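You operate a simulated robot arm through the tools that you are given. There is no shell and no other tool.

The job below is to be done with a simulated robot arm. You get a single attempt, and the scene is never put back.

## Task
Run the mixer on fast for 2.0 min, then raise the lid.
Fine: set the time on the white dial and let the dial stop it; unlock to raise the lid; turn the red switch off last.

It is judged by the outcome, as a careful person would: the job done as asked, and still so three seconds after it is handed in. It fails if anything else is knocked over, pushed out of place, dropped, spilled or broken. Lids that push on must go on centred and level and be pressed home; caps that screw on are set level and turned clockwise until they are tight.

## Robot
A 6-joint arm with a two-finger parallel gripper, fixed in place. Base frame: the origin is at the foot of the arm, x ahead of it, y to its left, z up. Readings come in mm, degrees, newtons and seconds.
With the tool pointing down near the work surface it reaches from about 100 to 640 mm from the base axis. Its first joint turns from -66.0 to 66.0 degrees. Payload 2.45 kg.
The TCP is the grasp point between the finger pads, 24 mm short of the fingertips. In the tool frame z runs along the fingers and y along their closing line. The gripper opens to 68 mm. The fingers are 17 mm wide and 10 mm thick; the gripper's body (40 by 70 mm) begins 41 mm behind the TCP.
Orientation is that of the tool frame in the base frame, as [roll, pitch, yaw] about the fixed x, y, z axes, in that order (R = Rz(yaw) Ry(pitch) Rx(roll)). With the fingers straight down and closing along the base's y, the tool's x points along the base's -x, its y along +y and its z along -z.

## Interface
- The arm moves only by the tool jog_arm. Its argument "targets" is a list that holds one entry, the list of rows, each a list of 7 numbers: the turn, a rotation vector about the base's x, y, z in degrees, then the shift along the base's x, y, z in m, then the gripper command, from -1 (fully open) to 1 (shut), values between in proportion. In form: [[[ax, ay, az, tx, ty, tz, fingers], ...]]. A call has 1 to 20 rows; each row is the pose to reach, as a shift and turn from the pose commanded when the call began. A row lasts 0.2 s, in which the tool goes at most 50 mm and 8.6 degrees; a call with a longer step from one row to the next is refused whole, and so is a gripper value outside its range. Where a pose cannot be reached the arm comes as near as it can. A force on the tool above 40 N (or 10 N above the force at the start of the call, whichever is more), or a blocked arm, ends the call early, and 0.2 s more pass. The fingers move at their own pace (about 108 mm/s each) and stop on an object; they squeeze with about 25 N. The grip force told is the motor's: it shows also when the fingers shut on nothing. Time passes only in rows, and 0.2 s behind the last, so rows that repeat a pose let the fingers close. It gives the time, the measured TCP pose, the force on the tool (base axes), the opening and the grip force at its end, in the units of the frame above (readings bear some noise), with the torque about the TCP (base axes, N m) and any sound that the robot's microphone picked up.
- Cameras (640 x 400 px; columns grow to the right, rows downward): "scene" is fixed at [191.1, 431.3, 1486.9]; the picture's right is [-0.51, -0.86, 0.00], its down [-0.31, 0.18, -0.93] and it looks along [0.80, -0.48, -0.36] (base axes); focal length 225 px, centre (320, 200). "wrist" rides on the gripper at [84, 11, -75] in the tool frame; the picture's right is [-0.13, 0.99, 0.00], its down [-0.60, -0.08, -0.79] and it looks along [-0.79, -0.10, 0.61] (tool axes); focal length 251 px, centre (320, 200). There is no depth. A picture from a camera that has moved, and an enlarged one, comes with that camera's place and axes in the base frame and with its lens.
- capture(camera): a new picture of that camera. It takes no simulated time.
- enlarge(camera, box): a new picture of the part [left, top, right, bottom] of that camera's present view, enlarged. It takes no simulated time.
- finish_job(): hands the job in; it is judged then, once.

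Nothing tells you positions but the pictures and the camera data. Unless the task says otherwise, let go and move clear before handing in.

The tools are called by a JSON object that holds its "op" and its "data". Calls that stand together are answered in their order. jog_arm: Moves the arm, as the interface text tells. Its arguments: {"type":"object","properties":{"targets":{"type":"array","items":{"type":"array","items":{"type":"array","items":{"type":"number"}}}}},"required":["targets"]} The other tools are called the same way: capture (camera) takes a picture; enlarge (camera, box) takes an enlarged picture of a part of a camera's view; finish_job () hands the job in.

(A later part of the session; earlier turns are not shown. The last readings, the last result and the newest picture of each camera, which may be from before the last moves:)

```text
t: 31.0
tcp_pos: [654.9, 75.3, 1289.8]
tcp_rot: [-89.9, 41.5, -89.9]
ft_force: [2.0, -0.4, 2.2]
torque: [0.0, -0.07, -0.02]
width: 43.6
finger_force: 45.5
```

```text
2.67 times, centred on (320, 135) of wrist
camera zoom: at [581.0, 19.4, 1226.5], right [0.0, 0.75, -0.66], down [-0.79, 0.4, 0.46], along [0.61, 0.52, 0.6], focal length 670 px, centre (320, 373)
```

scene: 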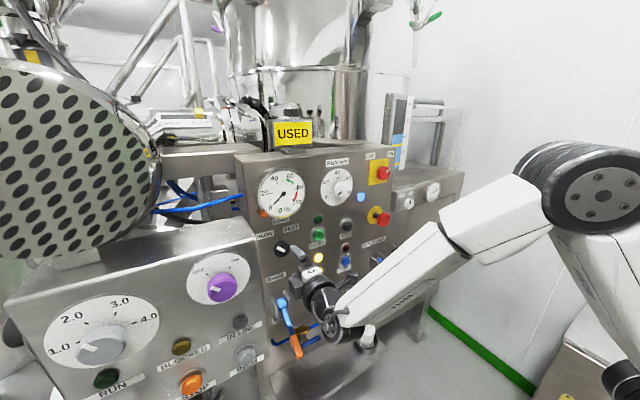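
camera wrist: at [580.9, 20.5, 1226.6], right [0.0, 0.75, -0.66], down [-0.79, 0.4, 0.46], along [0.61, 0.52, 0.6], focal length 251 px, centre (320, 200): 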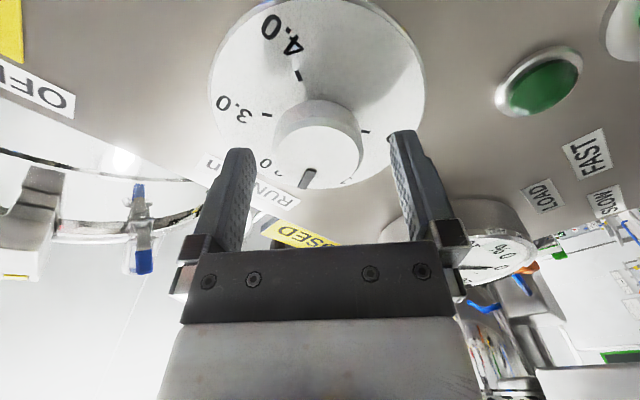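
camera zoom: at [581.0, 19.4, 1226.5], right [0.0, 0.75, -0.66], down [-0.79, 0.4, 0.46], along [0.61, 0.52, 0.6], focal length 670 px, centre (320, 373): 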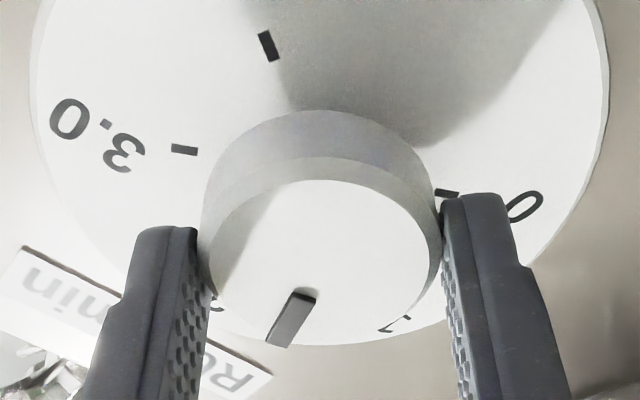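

{"op": "jog_arm", "data": {"targets": [[[4, 0, 0, 0, 0, 0, 1], [8, 0, 0, 0, 0, 0, 1], [12, 0, 0, 0, 0, 0, 1], [16, 0, 0, 0, 0, 0, 1], [18.5, 0, 0, 0, 0, 0, 1], [18.5, 0, 0, 0, 0, 0, 1]]]}}

{"op": "enlarge", "data": {"camera": "wrist", "box": [200, 60, 440, 210]}}

{"op": "enlarge", "data": {"camera": "scene", "box": [316, 163, 364, 193]}}

```text
t: 32.4
tcp_pos: [655.3, 74.9, 1290.1]
tcp_rot: [-90.0, 60.1, -90.0]
ft_force: [2.8, -1.9, 4.2]
torque: [-0.01, -0.05, 0.02]
width: 43.5
finger_force: 45.3
```

```text
2.67 times, centred on (320, 135) of wrist
camera zoom: at [581.0, 42.4, 1212.3], right [0.0, 0.92, -0.38], down [-0.79, 0.23, 0.56], along [0.61, 0.3, 0.73], focal length 670 px, centre (320, 373)
```

zoom: 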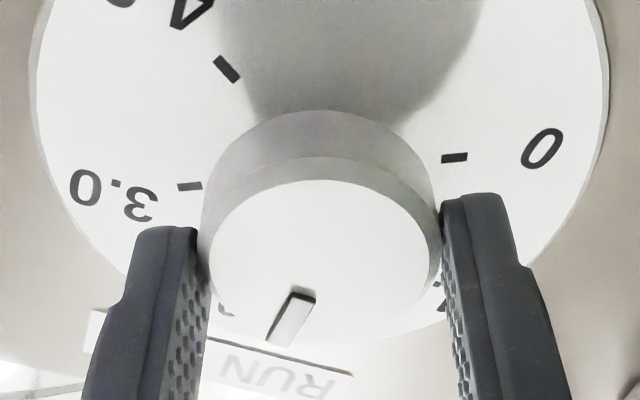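

```text
13.33 times, centred on (340, 178) of scene
camera zoom: at [191.2, 431.2, 1486.9], right [-0.51, -0.86, 0.0], down [-0.31, 0.18, -0.93], along [0.8, -0.48, -0.36], focal length 3006 px, centre (53, 493)
```

zoom: 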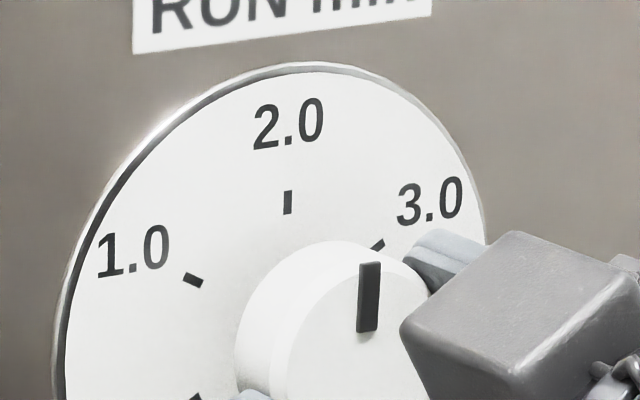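

The pointer looks vertical, at 2.0. I'll release, back away and verify with a closer look.

{"op": "jog_arm", "data": {"targets": [[[0, 0, 0, 0, 0, 0, -1], [0, 0, 0, 0, 0, 0, -1], [0, 0, 0, 0, 0, 0, -1], [0, 0, 0, -0.03, 0, 0, -1], [0, 0, 0, -0.065, 0, 0, -1], [6, 0, 0, -0.09, 0, -0.01, -1], [12, 0, 0, -0.1, 0, -0.03, -1], [18, 0, 0, -0.1, 0, -0.05, -1], [24, 0, 0, -0.1, 0, -0.07, -1], [30, 0, 0, -0.1, 0, -0.09, -1]]]}}

{"op": "enlarge", "data": {"camera": "scene", "box": [316, 163, 364, 193]}}

{"op": "capture", "data": {"camera": "wrist"}}

```text
t: 34.6
tcp_pos: [555.0, 75.0, 1200.2]
tcp_rot: [83.2, 90.0, 83.4]
ft_force: [-0.1, 0.3, 0.1]
torque: [0.01, 0.01, 0.01]
width: 67.9
finger_force: 0.1
```

```text
13.33 times, centred on (340, 178) of scene
camera zoom: at [191.1, 431.3, 1486.9], right [-0.51, -0.86, 0.0], down [-0.31, 0.18, -0.93], along [0.8, -0.48, -0.36], focal length 3006 px, centre (53, 493)
```

zoom: 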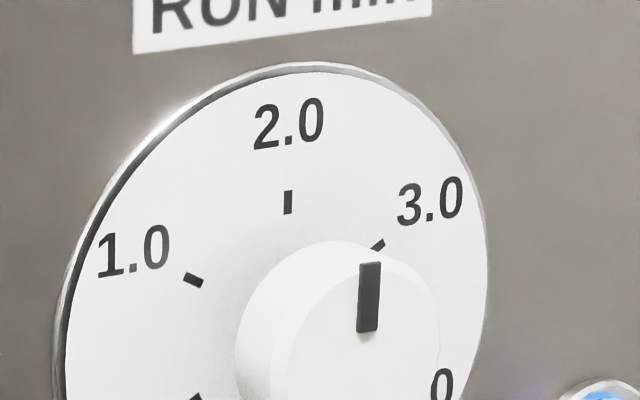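

```text
taken
camera wrist: at [480.6, 86.0, 1116.4], right [0.0, 0.99, 0.13], down [-0.79, -0.08, 0.6], along [0.61, -0.1, 0.79], focal length 251 px, centre (320, 200)
```

wrist: 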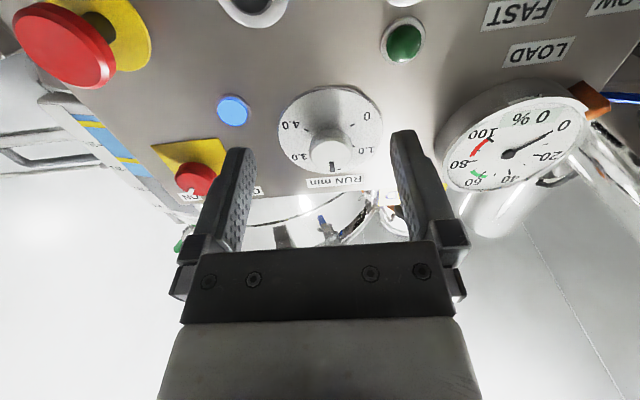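

{"op": "enlarge", "data": {"camera": "wrist", "box": [260, 80, 404, 170]}}

{"op": "enlarge", "data": {"camera": "wrist", "box": [305, 120, 361, 175]}}

```text
4.44 times, centred on (332, 125) of wrist
camera zoom: at [480.6, 86.0, 1116.4], right [0.0, 0.99, 0.13], down [-0.79, -0.08, 0.6], along [0.61, -0.1, 0.79], focal length 1118 px, centre (267, 533)
```

zoom: 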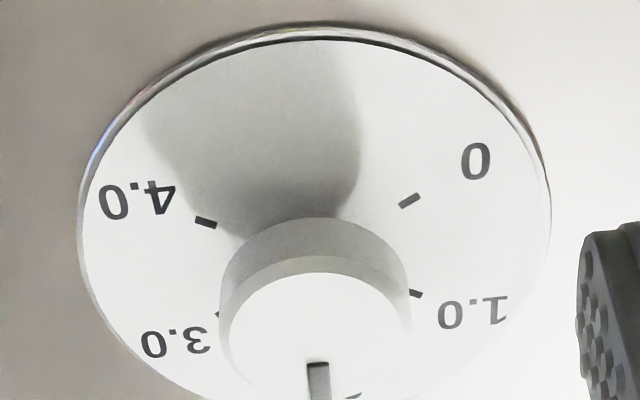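

```text
7.27 times, centred on (333, 148) of wrist
camera zoom: at [480.6, 86.0, 1116.4], right [0.0, 0.99, 0.13], down [-0.79, -0.08, 0.6], along [0.61, -0.1, 0.79], focal length 1829 px, centre (226, 582)
```

zoom: 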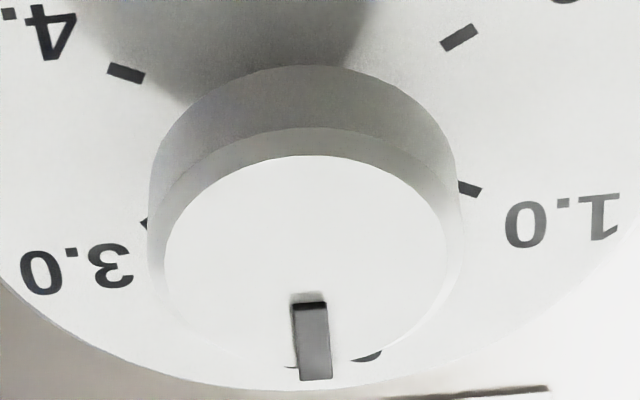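

The dial reads 2.0, with the pointer vertical to within about 1°. Next I'll close the fingers and line up with the green START button at about (683,139.5,1157).

{"op": "jog_arm", "data": {"targets": [[[0, 0, 0, 0.01, 0.016, -0.012, 0], [0, 0, 0, 0.02, 0.032, -0.022, 1], [0, 0, 0, 0.03, 0.048, -0.032, 1], [0, 0, 0, 0.04, 0.0645, -0.043, 1], [0, 0, 0, 0.05, 0.0645, -0.043, 1], [0, 0, 0, 0.05, 0.0645, -0.043, 1]]]}}

{"op": "capture", "data": {"camera": "wrist"}}

{"op": "enlarge", "data": {"camera": "scene", "box": [260, 200, 380, 275]}}

```text
t: 36.0
tcp_pos: [605.0, 139.9, 1158.6]
tcp_rot: [-108.6, 89.9, -108.6]
ft_force: [-0.5, 0.2, 0.1]
torque: [0.01, 0.02, -0.02]
width: 0.0
finger_force: 23.5
```

```text
taken
camera wrist: at [531.1, 150.7, 1073.7], right [0.0, 0.99, 0.13], down [-0.79, -0.08, 0.6], along [0.61, -0.1, 0.79], focal length 251 px, centre (320, 200)
```

wrist: 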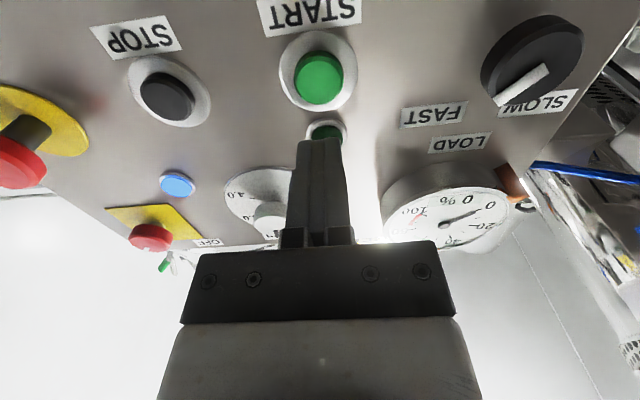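

```text
5.33 times, centred on (320, 238) of scene
camera zoom: at [191.1, 431.3, 1486.9], right [-0.51, -0.86, 0.0], down [-0.31, 0.18, -0.93], along [0.8, -0.48, -0.36], focal length 1202 px, centre (320, 0)
```

zoom: 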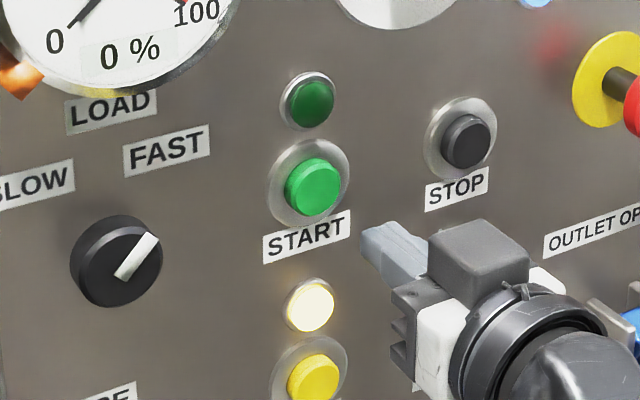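

{"op": "jog_arm", "data": {"targets": [[[0, 0, 0, 0.015, 0.0005, -0.004, 1], [0, 0, 0, 0.03, 0.0005, -0.004, 1], [0, 0, 0, 0.04, 0.0005, -0.004, 1], [0, 0, 0, 0.043, 0.0005, -0.004, 1], [0, 0, 0, 0.046, 0.0005, -0.004, 1], [0, 0, 0, 0.049, 0.0005, -0.004, 1], [0, 0, 0, 0.051, 0.0005, -0.004, 1], [0, 0, 0, 0.051, 0.0005, -0.004, 1]]]}}

{"op": "capture", "data": {"camera": "wrist"}}

{"op": "enlarge", "data": {"camera": "scene", "box": [260, 200, 380, 275]}}

```text
t: 37.8
tcp_pos: [656.5, 141.3, 1153.1]
tcp_rot: [-98.0, 89.9, -98.1]
ft_force: [0.2, -0.6, 0.0]
torque: [0.02, 0.02, -0.01]
width: 0.0
finger_force: 23.5
```

```text
taken
camera wrist: at [582.0, 151.0, 1069.4], right [0.0, 0.99, 0.13], down [-0.79, -0.08, 0.6], along [0.61, -0.1, 0.79], focal length 251 px, centre (320, 200)
```

wrist: 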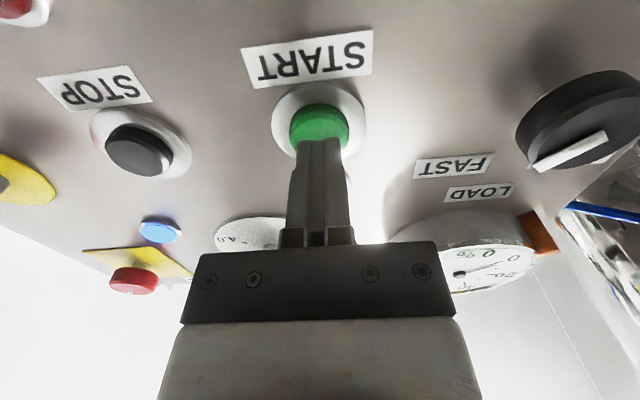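

```text
5.33 times, centred on (320, 238) of scene
camera zoom: at [191.1, 431.3, 1486.9], right [-0.51, -0.86, 0.0], down [-0.31, 0.18, -0.93], along [0.8, -0.48, -0.36], focal length 1202 px, centre (320, 0)
```

zoom: 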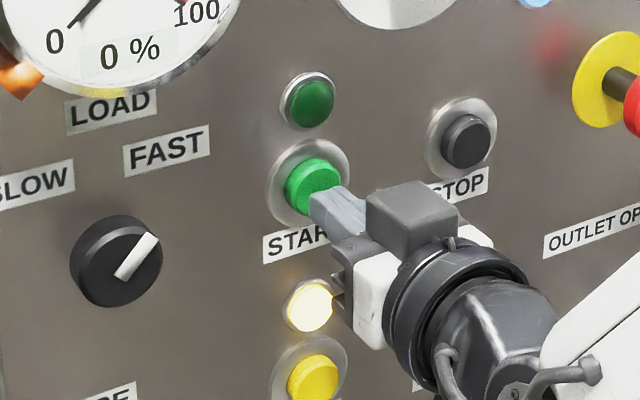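

No contact yet. I'll continue slowly until the button goes in.

{"op": "jog_arm", "data": {"targets": [[[0, 0, 0, 0.0015, 0, 0.001, 1], [0, 0, 0, 0.003, 0, 0.001, 1], [0, 0, 0, 0.0045, 0, 0.001, 1], [0, 0, 0, 0.006, 0, 0.001, 1]]]}}

{"op": "enlarge", "data": {"camera": "scene", "box": [260, 200, 380, 275]}}

```text
t: 38.8
tcp_pos: [661.6, 141.0, 1154.6]
tcp_rot: [-104.1, 90.0, -104.1]
ft_force: [-0.4, -0.4, 0.4]
torque: [-0.02, 0.03, -0.01]
width: 0.0
finger_force: 24.0
```

```text
5.33 times, centred on (320, 238) of scene
camera zoom: at [191.1, 431.3, 1486.9], right [-0.51, -0.86, 0.0], down [-0.31, 0.18, -0.93], along [0.8, -0.48, -0.36], focal length 1202 px, centre (320, 0)
```

zoom: 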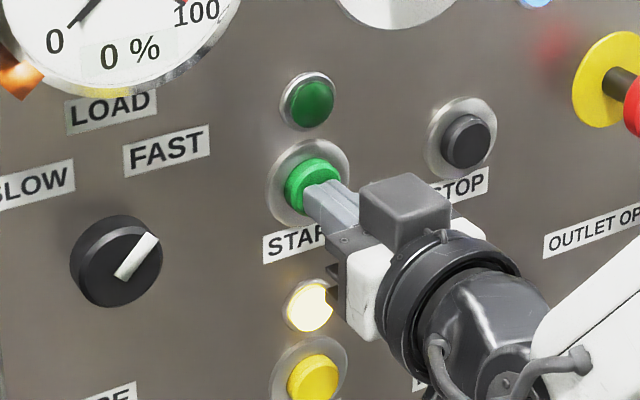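

{"op": "jog_arm", "data": {"targets": [[[0, 0, 0, 0.0015, 0, 0.0005, 1], [0, 0, 0, 0.003, 0, 0.0005, 1], [0, 0, 0, 0.0045, 0, 0.0005, 1]]]}}

{"op": "enlarge", "data": {"camera": "scene", "box": [260, 200, 380, 275]}}

```text
t: 39.6
tcp_pos: [666.6, 140.3, 1154.8]
tcp_rot: [-122.4, 90.0, -122.3]
ft_force: [-1.1, 0.3, -0.5]
torque: [0.0, 0.01, 0.04]
width: 0.2
finger_force: 23.7
heard: click
```

```text
5.33 times, centred on (320, 238) of scene
camera zoom: at [191.1, 431.3, 1486.9], right [-0.51, -0.86, 0.0], down [-0.31, 0.18, -0.93], along [0.8, -0.48, -0.36], focal length 1202 px, centre (320, 0)
```

zoom: 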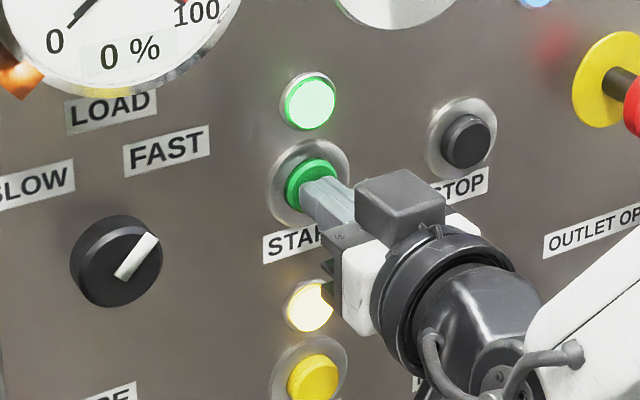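

There was a click and the green run lamp lit at about t=39.5. I'll back off and watch the dial and load gauge.

{"op": "jog_arm", "data": {"targets": [[[0, 0, 0, -0.02, 0, 0, 1], [0, 0, 0, -0.06, 0, 0, 1], [0, 0, 0, -0.1, -0.01, -0.02, 1], [0, 0, 0, -0.11, -0.02, -0.05, 1], [0, 0, 0, -0.11, -0.03, -0.08, 1], [0, 0, 0, -0.11, -0.03, -0.1, 1]]]}}

{"op": "capture", "data": {"camera": "scene"}}

{"op": "enlarge", "data": {"camera": "scene", "box": [240, 150, 400, 250]}}

```text
t: 41.0
tcp_pos: [569.1, 129.5, 1076.8]
tcp_rot: [-102.7, 88.4, -103.5]
ft_force: [-0.4, -0.5, 0.0]
torque: [-0.02, 0.05, -0.05]
width: 0.0
finger_force: 23.1
out of reach, approached as far as the arm can: row 5, 6
```

```text
taken
```

scene: 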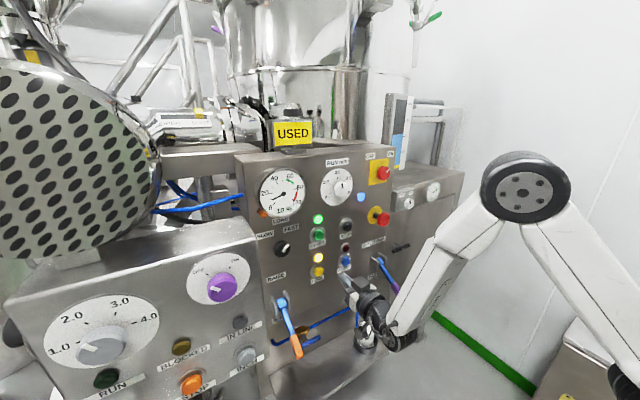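

```text
4.00 times, centred on (320, 200) of scene
camera zoom: at [191.1, 431.3, 1486.9], right [-0.51, -0.86, 0.0], down [-0.31, 0.18, -0.93], along [0.8, -0.48, -0.36], focal length 902 px, centre (320, 200)
```

zoom: 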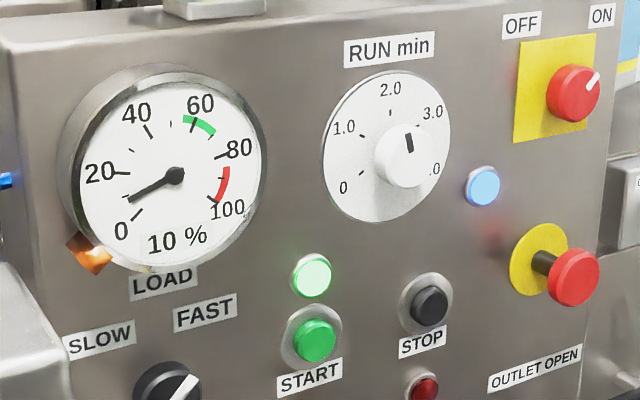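

The load is rising and the mixer is running. While it runs I'll swing the tool to point down and move over the RAISE lever area to study the lever, then keep waiting.

{"op": "jog_arm", "data": {"targets": [[[0, 8, 0, -0.002, 0.008, 0.01, 1], [0, 16, 0, -0.004, 0.02, 0.02, 1], [0, 24, 0, -0.008, 0.033, 0.028, 1], [0, 32, 0, -0.012, 0.046, 0.036, 1], [0, 40, 0, -0.017, 0.059, 0.042, 1], [0, 48, 0, -0.022, 0.072, 0.048, 1], [0, 56, 0, -0.028, 0.085, 0.053, 1], [0, 64, 0, -0.034, 0.1, 0.053, 1], [0, 72, 0, -0.04, 0.115, 0.053, 1], [0, 80, 0, -0.045, 0.13, 0.053, 1], [0, 88, 0, -0.049, 0.145, 0.053, 1], [0, 88, 0, -0.049, 0.145, 0.053, 1]]]}}

{"op": "capture", "data": {"camera": "scene"}}

{"op": "capture", "data": {"camera": "wrist"}}

{"op": "enlarge", "data": {"camera": "scene", "box": [240, 150, 400, 250]}}

```text
t: 43.6
tcp_pos: [520.9, 275.2, 1129.6]
tcp_rot: [179.9, 1.9, -179.9]
ft_force: [0.1, 0.2, 0.6]
torque: [0.01, 0.01, -0.01]
width: 0.0
finger_force: 24.0
```

```text
taken
```

scene: 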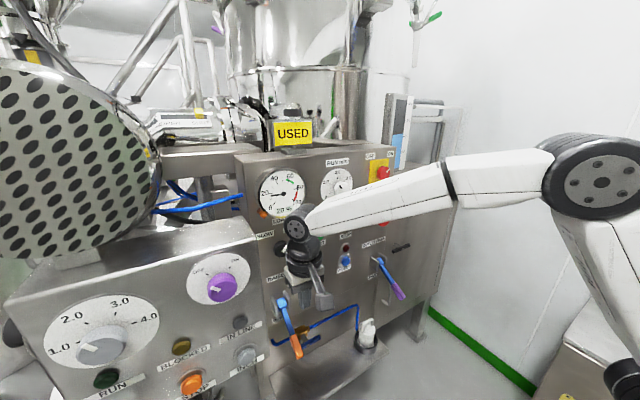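

```text
taken
camera wrist: at [434.3, 284.5, 1202.1], right [0.13, 0.99, 0.01], down [0.58, -0.08, 0.81], along [0.81, -0.1, -0.58], focal length 251 px, centre (320, 200)
```

wrist: 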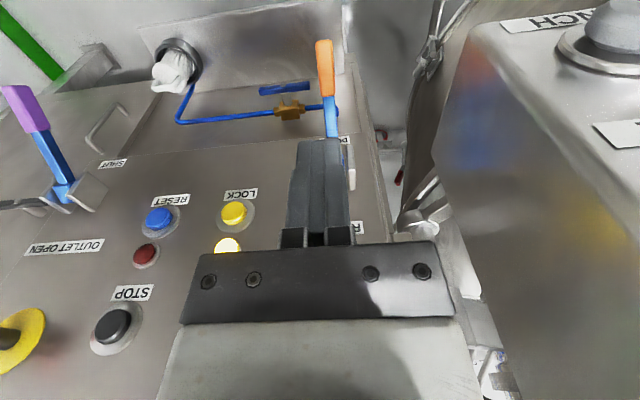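

```text
4.00 times, centred on (320, 200) of scene
camera zoom: at [191.1, 431.3, 1486.9], right [-0.51, -0.86, 0.0], down [-0.31, 0.18, -0.93], along [0.8, -0.48, -0.36], focal length 902 px, centre (320, 200)
```

zoom: 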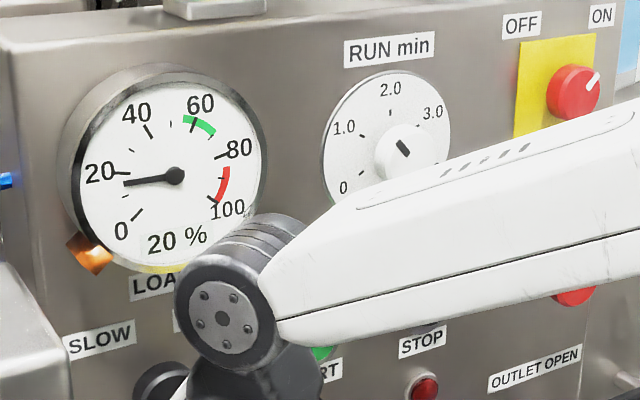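

The dial counts down faster than real time, already at about 1.45. I'll hold position and keep watching.

{"op": "jog_arm", "data": {"targets": [[[0, 0, 0, 0, 0, 0, 1], [0, 0, 0, 0, 0, 0, 1], [0, 0, 0, 0, 0, 0, 1], [0, 0, 0, 0, 0, 0, 1], [0, 0, 0, 0, 0, 0, 1], [0, 0, 0, 0, 0, 0, 1], [0, 0, 0, 0, 0, 0, 1], [0, 0, 0, 0, 0, 0, 1], [0, 0, 0, 0, 0, 0, 1], [0, 0, 0, 0, 0, 0, 1], [0, 0, 0, 0, 0, 0, 1], [0, 0, 0, 0, 0, 0, 1], [0, 0, 0, 0, 0, 0, 1], [0, 0, 0, 0, 0, 0, 1]]]}}

{"op": "enlarge", "data": {"camera": "scene", "box": [240, 150, 400, 250]}}

{"op": "enlarge", "data": {"camera": "wrist", "box": [220, 20, 420, 145]}}

```text
t: 46.6
tcp_pos: [520.7, 273.8, 1129.9]
tcp_rot: [180.0, 2.0, -179.9]
ft_force: [-0.2, 0.7, -0.7]
torque: [-0.03, 0.01, 0.03]
width: 0.1
finger_force: 23.7
```

```text
4.00 times, centred on (320, 200) of scene
camera zoom: at [191.1, 431.3, 1486.9], right [-0.51, -0.86, 0.0], down [-0.31, 0.18, -0.93], along [0.8, -0.48, -0.36], focal length 902 px, centre (320, 200)
```

zoom: 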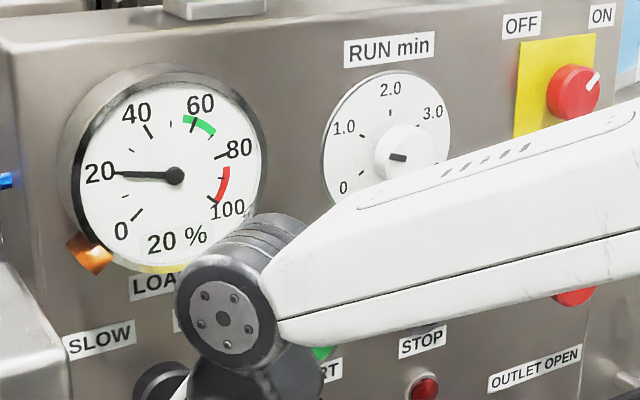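

```text
3.20 times, centred on (320, 82) of wrist
camera zoom: at [434.3, 284.2, 1202.0], right [0.13, 0.99, 0.01], down [0.58, -0.08, 0.81], along [0.81, -0.1, -0.58], focal length 805 px, centre (320, 576)
```

zoom: 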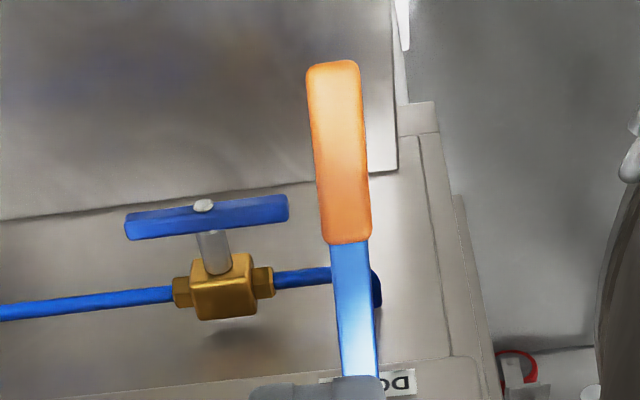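

The dial is near 0.9, and the load is steady at 20%. I'll keep waiting for the dial to run out.

{"op": "jog_arm", "data": {"targets": [[[0, 0, 0, 0, 0, 0, 1], [0, 0, 0, 0, 0, 0, 1], [0, 0, 0, 0, 0, 0, 1], [0, 0, 0, 0, 0, 0, 1], [0, 0, 0, 0, 0, 0, 1], [0, 0, 0, 0, 0, 0, 1], [0, 0, 0, 0, 0, 0, 1], [0, 0, 0, 0, 0, 0, 1], [0, 0, 0, 0, 0, 0, 1], [0, 0, 0, 0, 0, 0, 1], [0, 0, 0, 0, 0, 0, 1], [0, 0, 0, 0, 0, 0, 1], [0, 0, 0, 0, 0, 0, 1], [0, 0, 0, 0, 0, 0, 1], [0, 0, 0, 0, 0, 0, 1], [0, 0, 0, 0, 0, 0, 1], [0, 0, 0, 0, 0, 0, 1], [0, 0, 0, 0, 0, 0, 1]]]}}

{"op": "enlarge", "data": {"camera": "scene", "box": [240, 150, 400, 250]}}

{"op": "capture", "data": {"camera": "wrist"}}

```text
t: 50.4
tcp_pos: [520.6, 273.4, 1130.7]
tcp_rot: [-179.8, 2.0, 180.0]
ft_force: [0.1, -0.4, 0.5]
torque: [-0.02, 0.02, -0.01]
width: 0.2
finger_force: 23.6
```

```text
4.00 times, centred on (320, 200) of scene
camera zoom: at [191.1, 431.3, 1486.9], right [-0.51, -0.86, 0.0], down [-0.31, 0.18, -0.93], along [0.8, -0.48, -0.36], focal length 902 px, centre (320, 200)
```

zoom: 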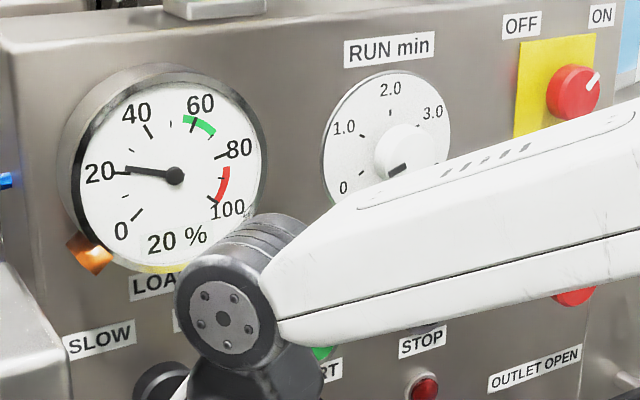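

```text
taken
camera wrist: at [434.3, 284.2, 1202.0], right [0.13, 0.99, 0.01], down [0.58, -0.08, 0.81], along [0.81, -0.1, -0.58], focal length 251 px, centre (320, 200)
```

wrist: 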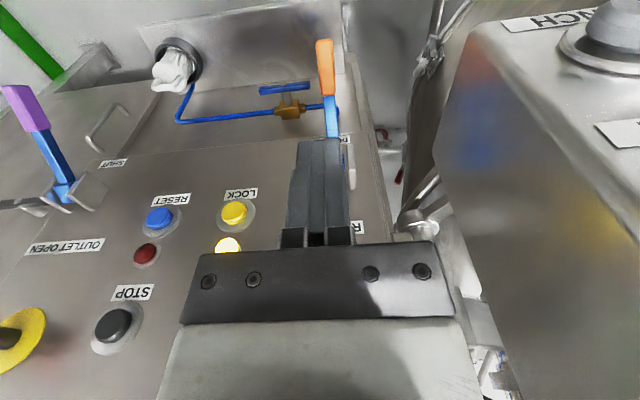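

The dial is nearly at 0. I'll bring the tool back to horizontal in front of the LOCK button while it runs out.

{"op": "jog_arm", "data": {"targets": [[[0, -8, 0, 0.008, -0.014, 0, 1], [0, -16, 0, 0.016, -0.028, -0.004, 1], [0, -24, 0, 0.024, -0.042, -0.01, 1], [0, -32, 0, 0.032, -0.056, -0.018, 1], [0, -40, 0, 0.04, -0.07, -0.026, 1], [0, -48, 0, 0.05, -0.084, -0.036, 1], [0, -56, 0, 0.06, -0.098, -0.046, 1], [0, -64, 0, 0.07, -0.11, -0.056, 1], [0, -72, 0, 0.08, -0.12, -0.066, 1], [0, -80, 0, 0.09, -0.13, -0.076, 1], [0, -88, 0, 0.095, -0.134, -0.085, 1], [0, -88, 0, 0.095, -0.134, -0.085, 1], [0, -88, 0, 0.095, -0.134, -0.085, 1], [0, -88, 0, 0.095, -0.134, -0.085, 1]]]}}

{"op": "capture", "data": {"camera": "scene"}}

{"op": "capture", "data": {"camera": "wrist"}}

{"op": "enlarge", "data": {"camera": "scene", "box": [240, 150, 400, 250]}}

```text
t: 53.4
tcp_pos: [619.5, 145.2, 1050.7]
tcp_rot: [-99.1, 89.4, -99.4]
ft_force: [-0.7, -0.1, -0.4]
torque: [0.01, 0.01, 0.02]
width: 0.1
finger_force: 23.1
out of reach, approached as far as the arm can: row 11, 12, 13, 14
```

```text
taken
```

scene: 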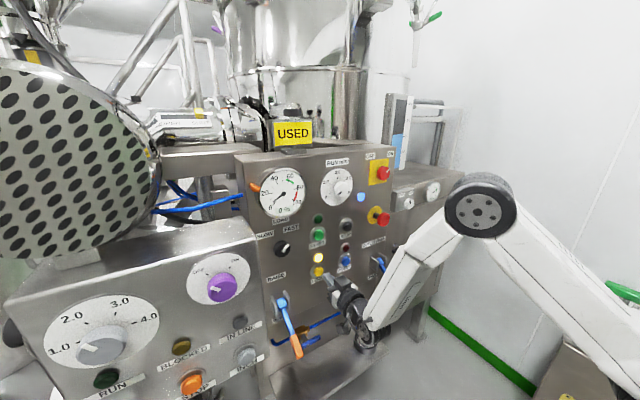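

```text
taken
camera wrist: at [544.3, 156.5, 966.0], right [0.0, 0.99, 0.12], down [-0.79, -0.07, 0.61], along [0.61, -0.1, 0.79], focal length 251 px, centre (320, 200)
```

wrist: 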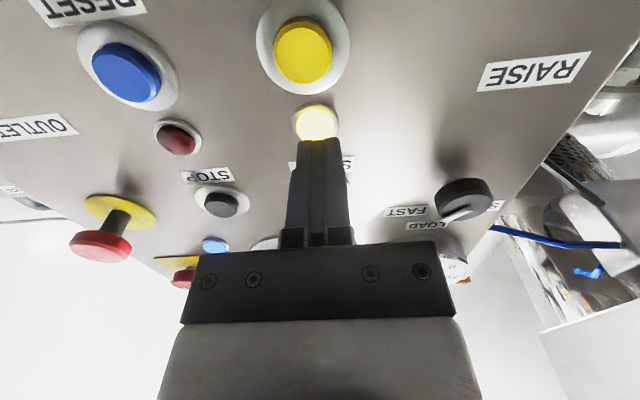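

```text
4.00 times, centred on (320, 200) of scene
camera zoom: at [191.1, 431.3, 1486.9], right [-0.51, -0.86, 0.0], down [-0.31, 0.18, -0.93], along [0.8, -0.48, -0.36], focal length 902 px, centre (320, 200)
```

zoom: 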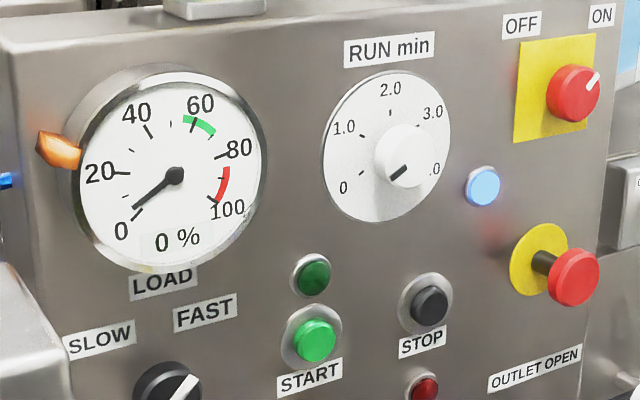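

The dial ran out, the run lamp is off and the load reads 0%, so the mix is finished. Next is unlocking: I'll line up with the yellow LOCK button at about (687,139.5,1025), with the tool tilted slightly down for reach.

{"op": "jog_arm", "data": {"targets": [[[0, 5, 0, 0.004, -0.002, -0.002, 1], [0, 10, 0, 0.01, -0.0045, -0.008, 1], [0, 15, 0, 0.015, -0.0057, -0.014, 1], [0, 15, 0, 0.02, -0.0057, -0.0195, 1], [0, 15, 0, 0.02, -0.0057, -0.0195, 1]]]}}

{"op": "capture", "data": {"camera": "wrist"}}

{"op": "enlarge", "data": {"camera": "scene", "box": [260, 220, 380, 295]}}

```text
t: 54.6
tcp_pos: [639.8, 140.5, 1031.3]
tcp_rot: [-179.9, 75.0, -179.9]
ft_force: [0.1, 0.5, 0.3]
torque: [0.01, 0.02, 0.03]
width: 0.0
finger_force: 23.8
```

```text
taken
camera wrist: at [545.6, 151.1, 969.1], right [0.03, 0.99, 0.12], down [-0.61, -0.08, 0.79], along [0.79, -0.1, 0.6], focal length 251 px, centre (320, 200)
```

wrist: 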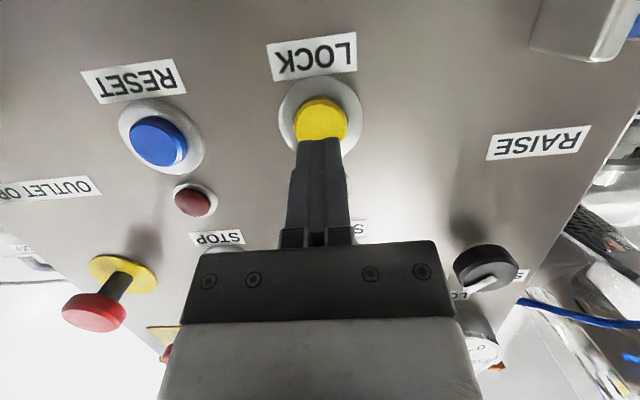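

```text
5.33 times, centred on (320, 258) of scene
camera zoom: at [191.1, 431.3, 1486.9], right [-0.51, -0.86, 0.0], down [-0.31, 0.18, -0.93], along [0.8, -0.48, -0.36], focal length 1202 px, centre (320, -107)
```

zoom: 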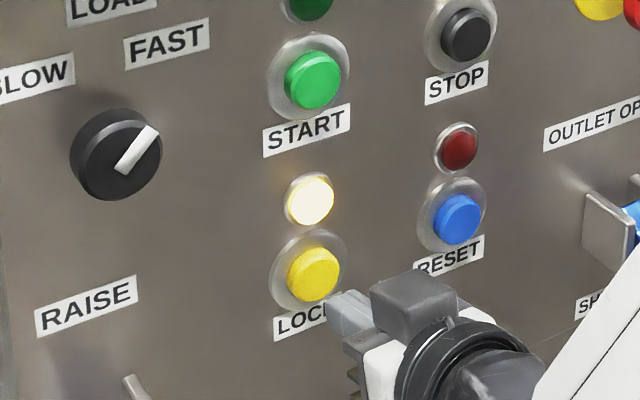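

{"op": "jog_arm", "data": {"targets": [[[0, 0, 0, 0.008, 0, 0, 1], [0, 0, 0, 0.014, 0, 0, 1], [0, 0, 0, 0.018, 0, 0, 1], [0, 0, 0, 0.0195, 0, 0, 1], [0, 0, 0, 0.021, 0, 0, 1], [0, 0, 0, 0.0225, 0, 0, 1]]]}}

{"op": "enlarge", "data": {"camera": "scene", "box": [260, 220, 380, 295]}}

```text
t: 56.0
tcp_pos: [663.5, 139.7, 1030.8]
tcp_rot: [-179.8, 75.1, -179.8]
ft_force: [-0.2, -0.4, 0.3]
torque: [0.0, -0.03, 0.02]
width: 0.2
finger_force: 23.6
```

```text
5.33 times, centred on (320, 258) of scene
camera zoom: at [191.1, 431.3, 1486.9], right [-0.51, -0.86, 0.0], down [-0.31, 0.18, -0.93], along [0.8, -0.48, -0.36], focal length 1202 px, centre (320, -107)
```

zoom: 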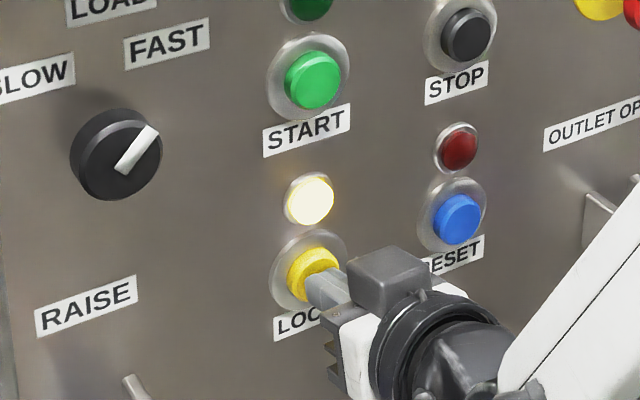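

{"op": "jog_arm", "data": {"targets": [[[0, 0, 0, 0.001, 0, 0.002, 1], [0, 0, 0, 0.0025, 0, 0.002, 1], [0, 0, 0, 0.004, 0, 0.002, 1]]]}}

{"op": "enlarge", "data": {"camera": "scene", "box": [260, 220, 380, 295]}}

```text
t: 56.8
tcp_pos: [665.3, 140.4, 1032.3]
tcp_rot: [-179.9, 75.0, -179.8]
ft_force: [-2.5, 0.4, -0.2]
torque: [0.01, 0.01, 0.02]
width: 0.0
finger_force: 23.8
heard: click
```

```text
5.33 times, centred on (320, 258) of scene
camera zoom: at [191.1, 431.3, 1486.9], right [-0.51, -0.86, 0.0], down [-0.31, 0.18, -0.93], along [0.8, -0.48, -0.36], focal length 1202 px, centre (320, -107)
```

zoom: 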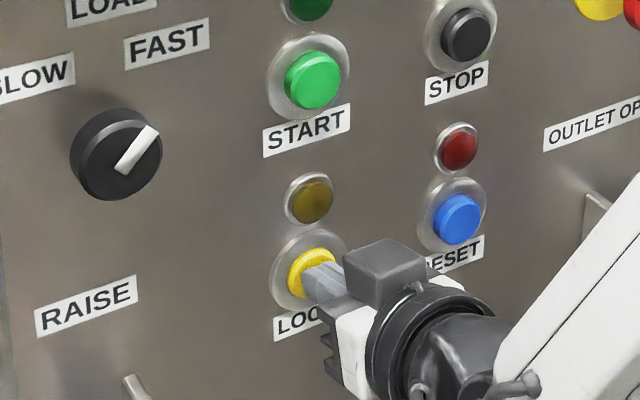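

There was a click and the lock lamp is off, so it's unlocked. Next is the RAISE lever, whose orange handle is around (566,275,918): I'll back away and stage the tool above and behind it, tilted 30° forward with the fingers open.

{"op": "jog_arm", "data": {"targets": [[[0, 0, 0, -0.03, 0, 0, 1], [0, 0, 0, -0.07, 0, 0, 1], [0, 7.5, 0, -0.09, 0.02, 0.005, 0], [0, 15, 0, -0.11, 0.045, 0.01, -1], [0, 22.5, 0, -0.125, 0.07, 0.015, -1], [0, 30, 0, -0.14, 0.095, 0.02, -1], [0, 37.5, 0, -0.155, 0.12, 0.025, -1], [0, 45, 0, -0.165, 0.135, 0.025, -1], [0, 45, 0, -0.165, 0.135, 0.025, -1]]]}}

{"op": "capture", "data": {"camera": "wrist"}}

{"op": "capture", "data": {"camera": "scene"}}

```text
t: 58.8
tcp_pos: [500.9, 276.4, 1057.0]
tcp_rot: [179.8, 30.0, -179.9]
ft_force: [0.7, 0.7, -1.1]
torque: [0.04, 0.02, 0.01]
width: 68.3
finger_force: 0.1
```

```text
taken
camera wrist: at [391.4, 286.6, 1080.1], right [0.11, 0.99, 0.07], down [0.13, -0.08, 0.99], along [0.99, -0.1, -0.14], focal length 251 px, centre (320, 200)
```

wrist: 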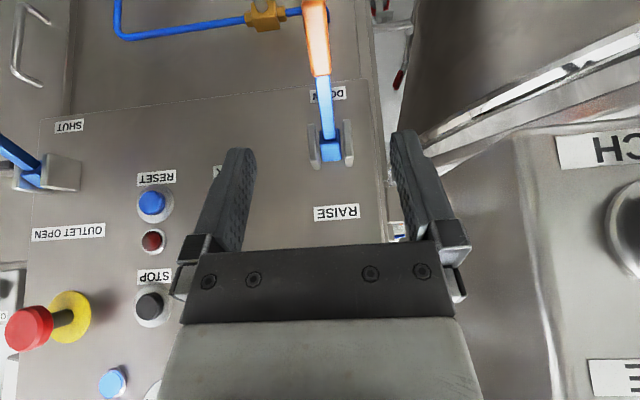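

```text
taken
```

scene: 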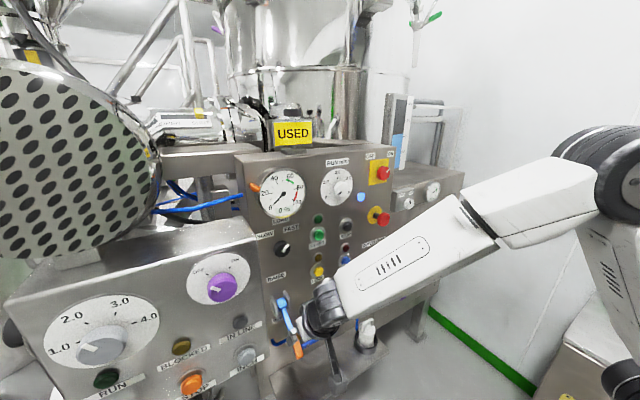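

{"op": "enlarge", "data": {"camera": "wrist", "box": [240, 0, 420, 180]}}

{"op": "enlarge", "data": {"camera": "scene", "box": [255, 280, 351, 370]}}

```text
2.22 times, centred on (330, 90) of wrist
camera zoom: at [391.4, 286.6, 1080.1], right [0.11, 0.99, 0.07], down [0.13, -0.08, 0.99], along [0.99, -0.1, -0.14], focal length 559 px, centre (298, 444)
```

zoom: 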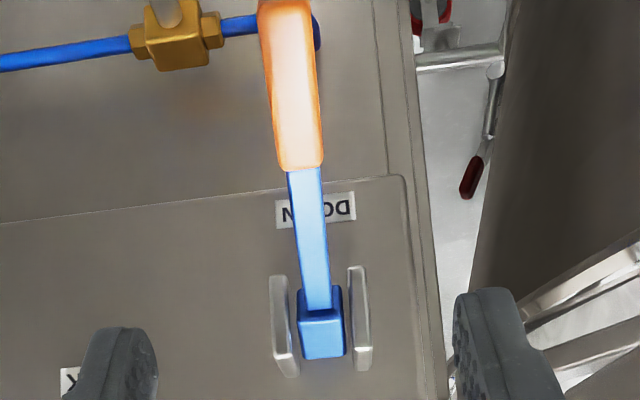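

```text
4.44 times, centred on (303, 325) of scene
camera zoom: at [191.1, 431.3, 1486.9], right [-0.51, -0.86, 0.0], down [-0.31, 0.18, -0.93], along [0.8, -0.48, -0.36], focal length 1002 px, centre (396, -356)
```

zoom: 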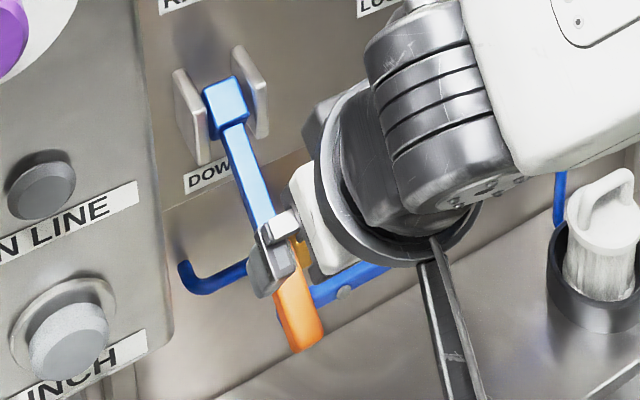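

The handle lies at y≈275, and the approach is perpendicular to the lever. I'll descend so the fingers straddle the orange grip near (568,275,919).

{"op": "jog_arm", "data": {"targets": [[[0, 0, 0, 0.015, -0.001, -0.03, -1], [0, 0, 0, 0.03, -0.001, -0.06, -1], [0, 0, 0, 0.045, -0.0015, -0.09, -1], [0, 0, 0, 0.057, -0.0015, -0.115, -1], [0, 0, 0, 0.067, -0.0015, -0.1376, -1], [0, 0, 0, 0.067, -0.0015, -0.1376, -1]]]}}

{"op": "capture", "data": {"camera": "wrist"}}

{"op": "enlarge", "data": {"camera": "scene", "box": [255, 280, 351, 370]}}

```text
t: 60.2
tcp_pos: [569.0, 275.0, 919.3]
tcp_rot: [-180.0, 30.0, 180.0]
ft_force: [-0.6, 0.7, 0.8]
torque: [0.0, 0.01, -0.02]
width: 68.0
finger_force: 0.0
```

```text
taken
camera wrist: at [458.9, 284.5, 942.3], right [0.11, 0.99, 0.06], down [0.13, -0.08, 0.99], along [0.99, -0.1, -0.13], focal length 251 px, centre (320, 200)
```

wrist: 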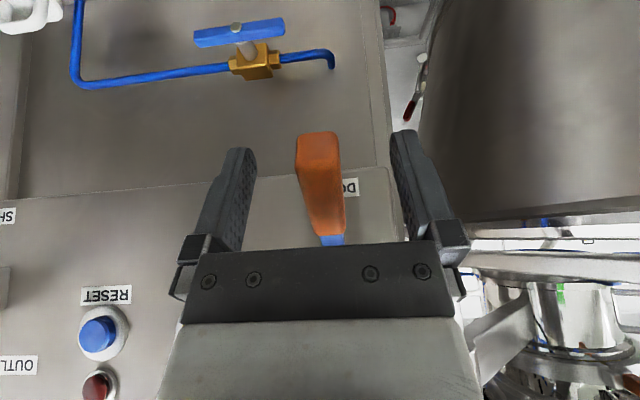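

```text
4.44 times, centred on (303, 325) of scene
camera zoom: at [191.1, 431.3, 1486.9], right [-0.51, -0.86, 0.0], down [-0.31, 0.18, -0.93], along [0.8, -0.48, -0.36], focal length 1002 px, centre (396, -356)
```

zoom: 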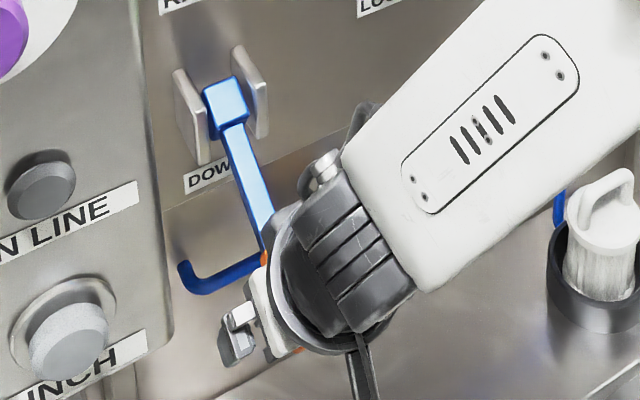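

The handle is between the fingers, so I'll grip it.

{"op": "jog_arm", "data": {"targets": [[[0, 0, 0, 0, 0.001, 0, -0.3], [0, 0, 0, 0, 0.001, 0, 0.4], [0, 0, 0, 0, 0.001, 0, 1], [0, 0, 0, 0, 0.001, 0, 1], [0, 0, 0, 0, 0.001, 0, 1]]]}}

{"op": "capture", "data": {"camera": "wrist"}}

```text
t: 61.4
tcp_pos: [567.6, 275.8, 919.3]
tcp_rot: [179.9, 30.0, 179.9]
ft_force: [0.4, -1.6, -0.2]
torque: [0.05, 0.04, -0.03]
width: 18.0
finger_force: 35.9
```

```text
taken
camera wrist: at [458.5, 285.4, 942.7], right [0.11, 0.99, 0.06], down [0.13, -0.08, 0.99], along [0.99, -0.1, -0.13], focal length 251 px, centre (320, 200)
```

wrist: 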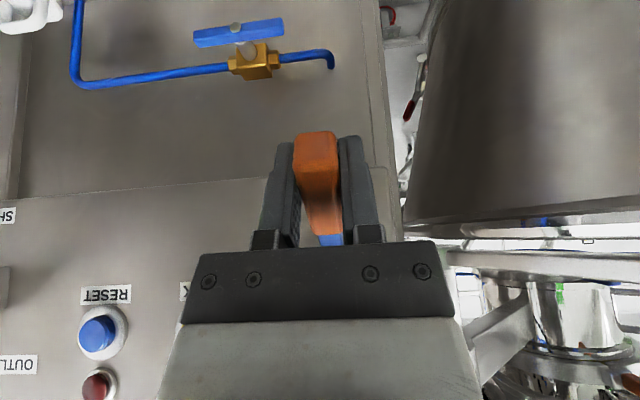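

The lever is gripped at a width of 18 mm. I'll start lifting it along its arc about the pivot in small steps, keeping the tool orientation fixed.

{"op": "jog_arm", "data": {"targets": [[[0, 0, 0, -0.0045, 0, 0.0065, 1], [0, 0, 0, -0.0085, 0, 0.0133, 1], [0, 0, 0, -0.012, 0, 0.0203, 1], [0, 0, 0, -0.0153, 0, 0.0276, 1], [0, 0, 0, -0.0153, 0, 0.0276, 1]]]}}

{"op": "enlarge", "data": {"camera": "scene", "box": [235, 250, 363, 370]}}

{"op": "capture", "data": {"camera": "scene"}}

```text
t: 62.6
tcp_pos: [554.0, 274.8, 948.6]
tcp_rot: [180.0, 30.1, 180.0]
ft_force: [19.1, 0.2, -2.0]
torque: [-0.1, 0.81, -0.04]
width: 18.1
finger_force: 36.0
```

```text
3.33 times, centred on (299, 310) of scene
camera zoom: at [191.8, 431.3, 1486.8], right [-0.51, -0.86, 0.0], down [-0.31, 0.18, -0.93], along [0.8, -0.48, -0.36], focal length 752 px, centre (390, -167)
```

zoom: 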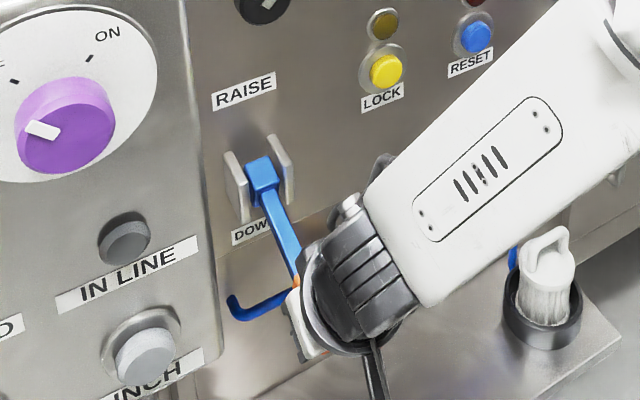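

```text
taken
```

scene: 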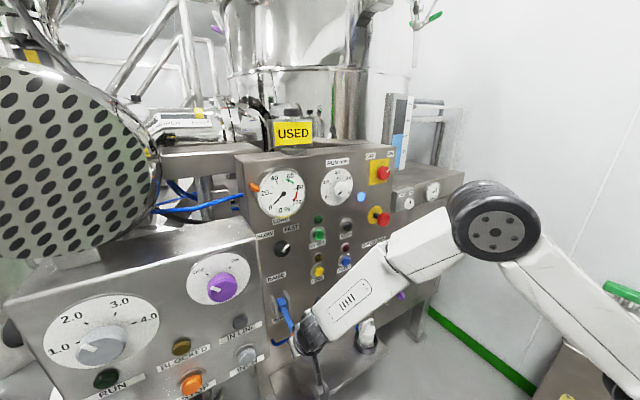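

The lever moves, though a +x pull says my arc bows out slightly too far. I'll correct for that and continue up.

{"op": "jog_arm", "data": {"targets": [[[0, 0, 0, 0.0003, 0, 0.006, 1], [0, 0, 0, -0.0003, 0, 0.0125, 1], [0, 0, 0, -0.001, 0, 0.019, 1], [0, 0, 0, -0.0012, 0, 0.0255, 1], [0, 0, 0, -0.0012, 0, 0.0255, 1]]]}}

{"op": "enlarge", "data": {"camera": "scene", "box": [235, 250, 363, 370]}}

```text
t: 63.8
tcp_pos: [550.7, 275.3, 971.0]
tcp_rot: [-179.9, 29.8, -179.9]
ft_force: [-22.2, 5.0, -10.0]
torque: [0.19, 0.94, -0.32]
width: 18.0
finger_force: 35.9
```

```text
3.33 times, centred on (299, 310) of scene
camera zoom: at [190.7, 431.5, 1486.9], right [-0.51, -0.86, 0.0], down [-0.31, 0.18, -0.93], along [0.8, -0.48, -0.36], focal length 752 px, centre (390, -167)
```

zoom: 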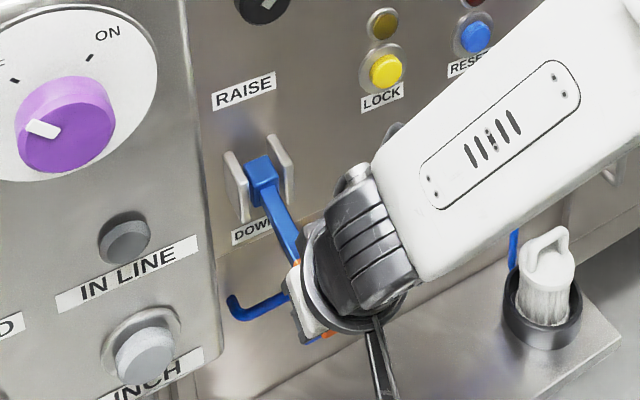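

The two readings let me fit the pivot at about (683,989) with a radius of about 134 mm. I'll follow that arc further.

{"op": "jog_arm", "data": {"targets": [[[0, 0, 0, -0.0018, 0, 0.004, 1], [0, 0, 0, -0.0026, 0, 0.0095, 1], [0, 0, 0, -0.0028, 0, 0.015, 1], [0, 0, 0, -0.0027, 0, 0.021, 1], [0, 0, 0, -0.0024, 0, 0.027, 1], [0, 0, 0, -0.0024, 0, 0.027, 1]]]}}

{"op": "enlarge", "data": {"camera": "scene", "box": [235, 250, 363, 370]}}

```text
t: 65.2
tcp_pos: [551.7, 275.6, 1001.4]
tcp_rot: [-180.0, 30.0, 180.0]
ft_force: [13.2, 8.3, -9.8]
torque: [-0.17, 0.86, -0.2]
width: 18.0
finger_force: 35.8
```

```text
3.33 times, centred on (299, 310) of scene
camera zoom: at [191.8, 431.6, 1486.7], right [-0.51, -0.86, 0.0], down [-0.31, 0.18, -0.93], along [0.8, -0.48, -0.36], focal length 752 px, centre (390, -167)
```

zoom: 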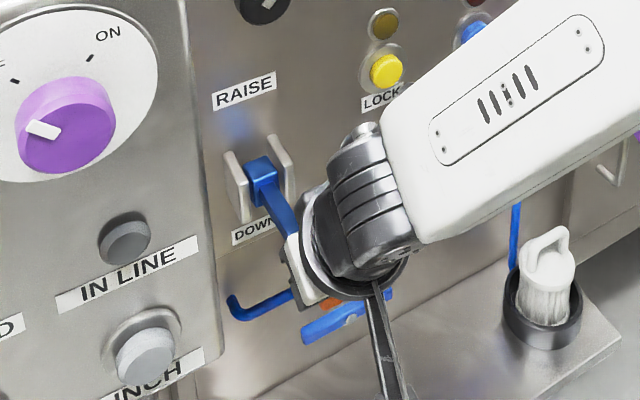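

Refitting with the wider arc gives a pivot of about (652,978), a radius of about 103 mm and a lever angle of +13°. I'll continue toward RAISE.

{"op": "jog_arm", "data": {"targets": [[[0, 0, 0, 0.0015, 0, 0.0045, 1], [0, 0, 0, 0.0032, 0, 0.0095, 1], [0, 0, 0, 0.0052, 0, 0.0145, 1], [0, 0, 0, 0.0075, 0, 0.02, 1], [0, 0, 0, 0.0075, 0, 0.02, 1]]]}}

{"op": "enlarge", "data": {"camera": "scene", "box": [235, 250, 363, 370]}}

{"op": "capture", "data": {"camera": "scene"}}

```text
t: 66.4
tcp_pos: [554.7, 274.3, 1020.3]
tcp_rot: [-179.9, 29.9, -179.9]
ft_force: [-23.8, 4.0, -0.7]
torque: [-0.04, 1.03, -0.26]
width: 18.1
finger_force: 36.2
```

```text
3.33 times, centred on (299, 310) of scene
camera zoom: at [190.4, 431.4, 1486.9], right [-0.51, -0.86, 0.0], down [-0.31, 0.18, -0.93], along [0.8, -0.48, -0.35], focal length 752 px, centre (390, -167)
```

zoom: 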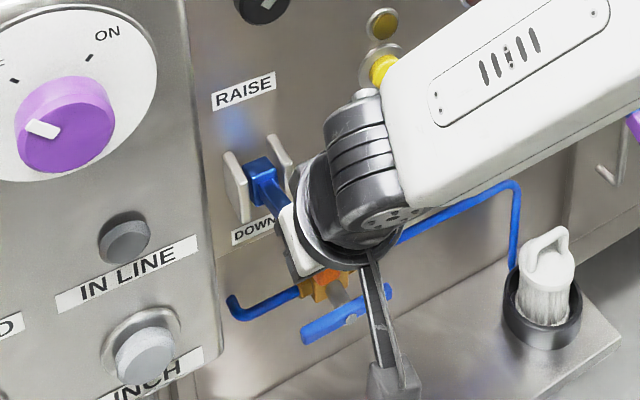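

```text
taken
```

scene: 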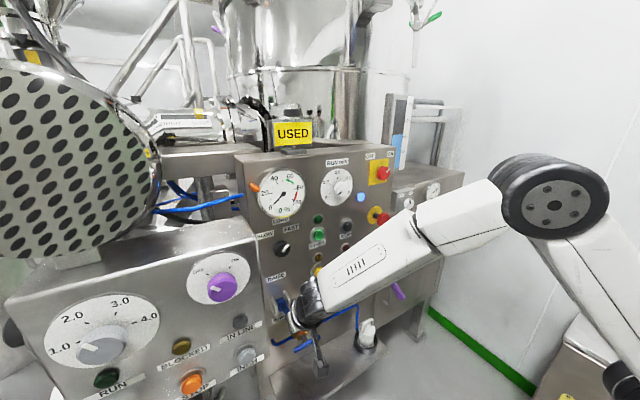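

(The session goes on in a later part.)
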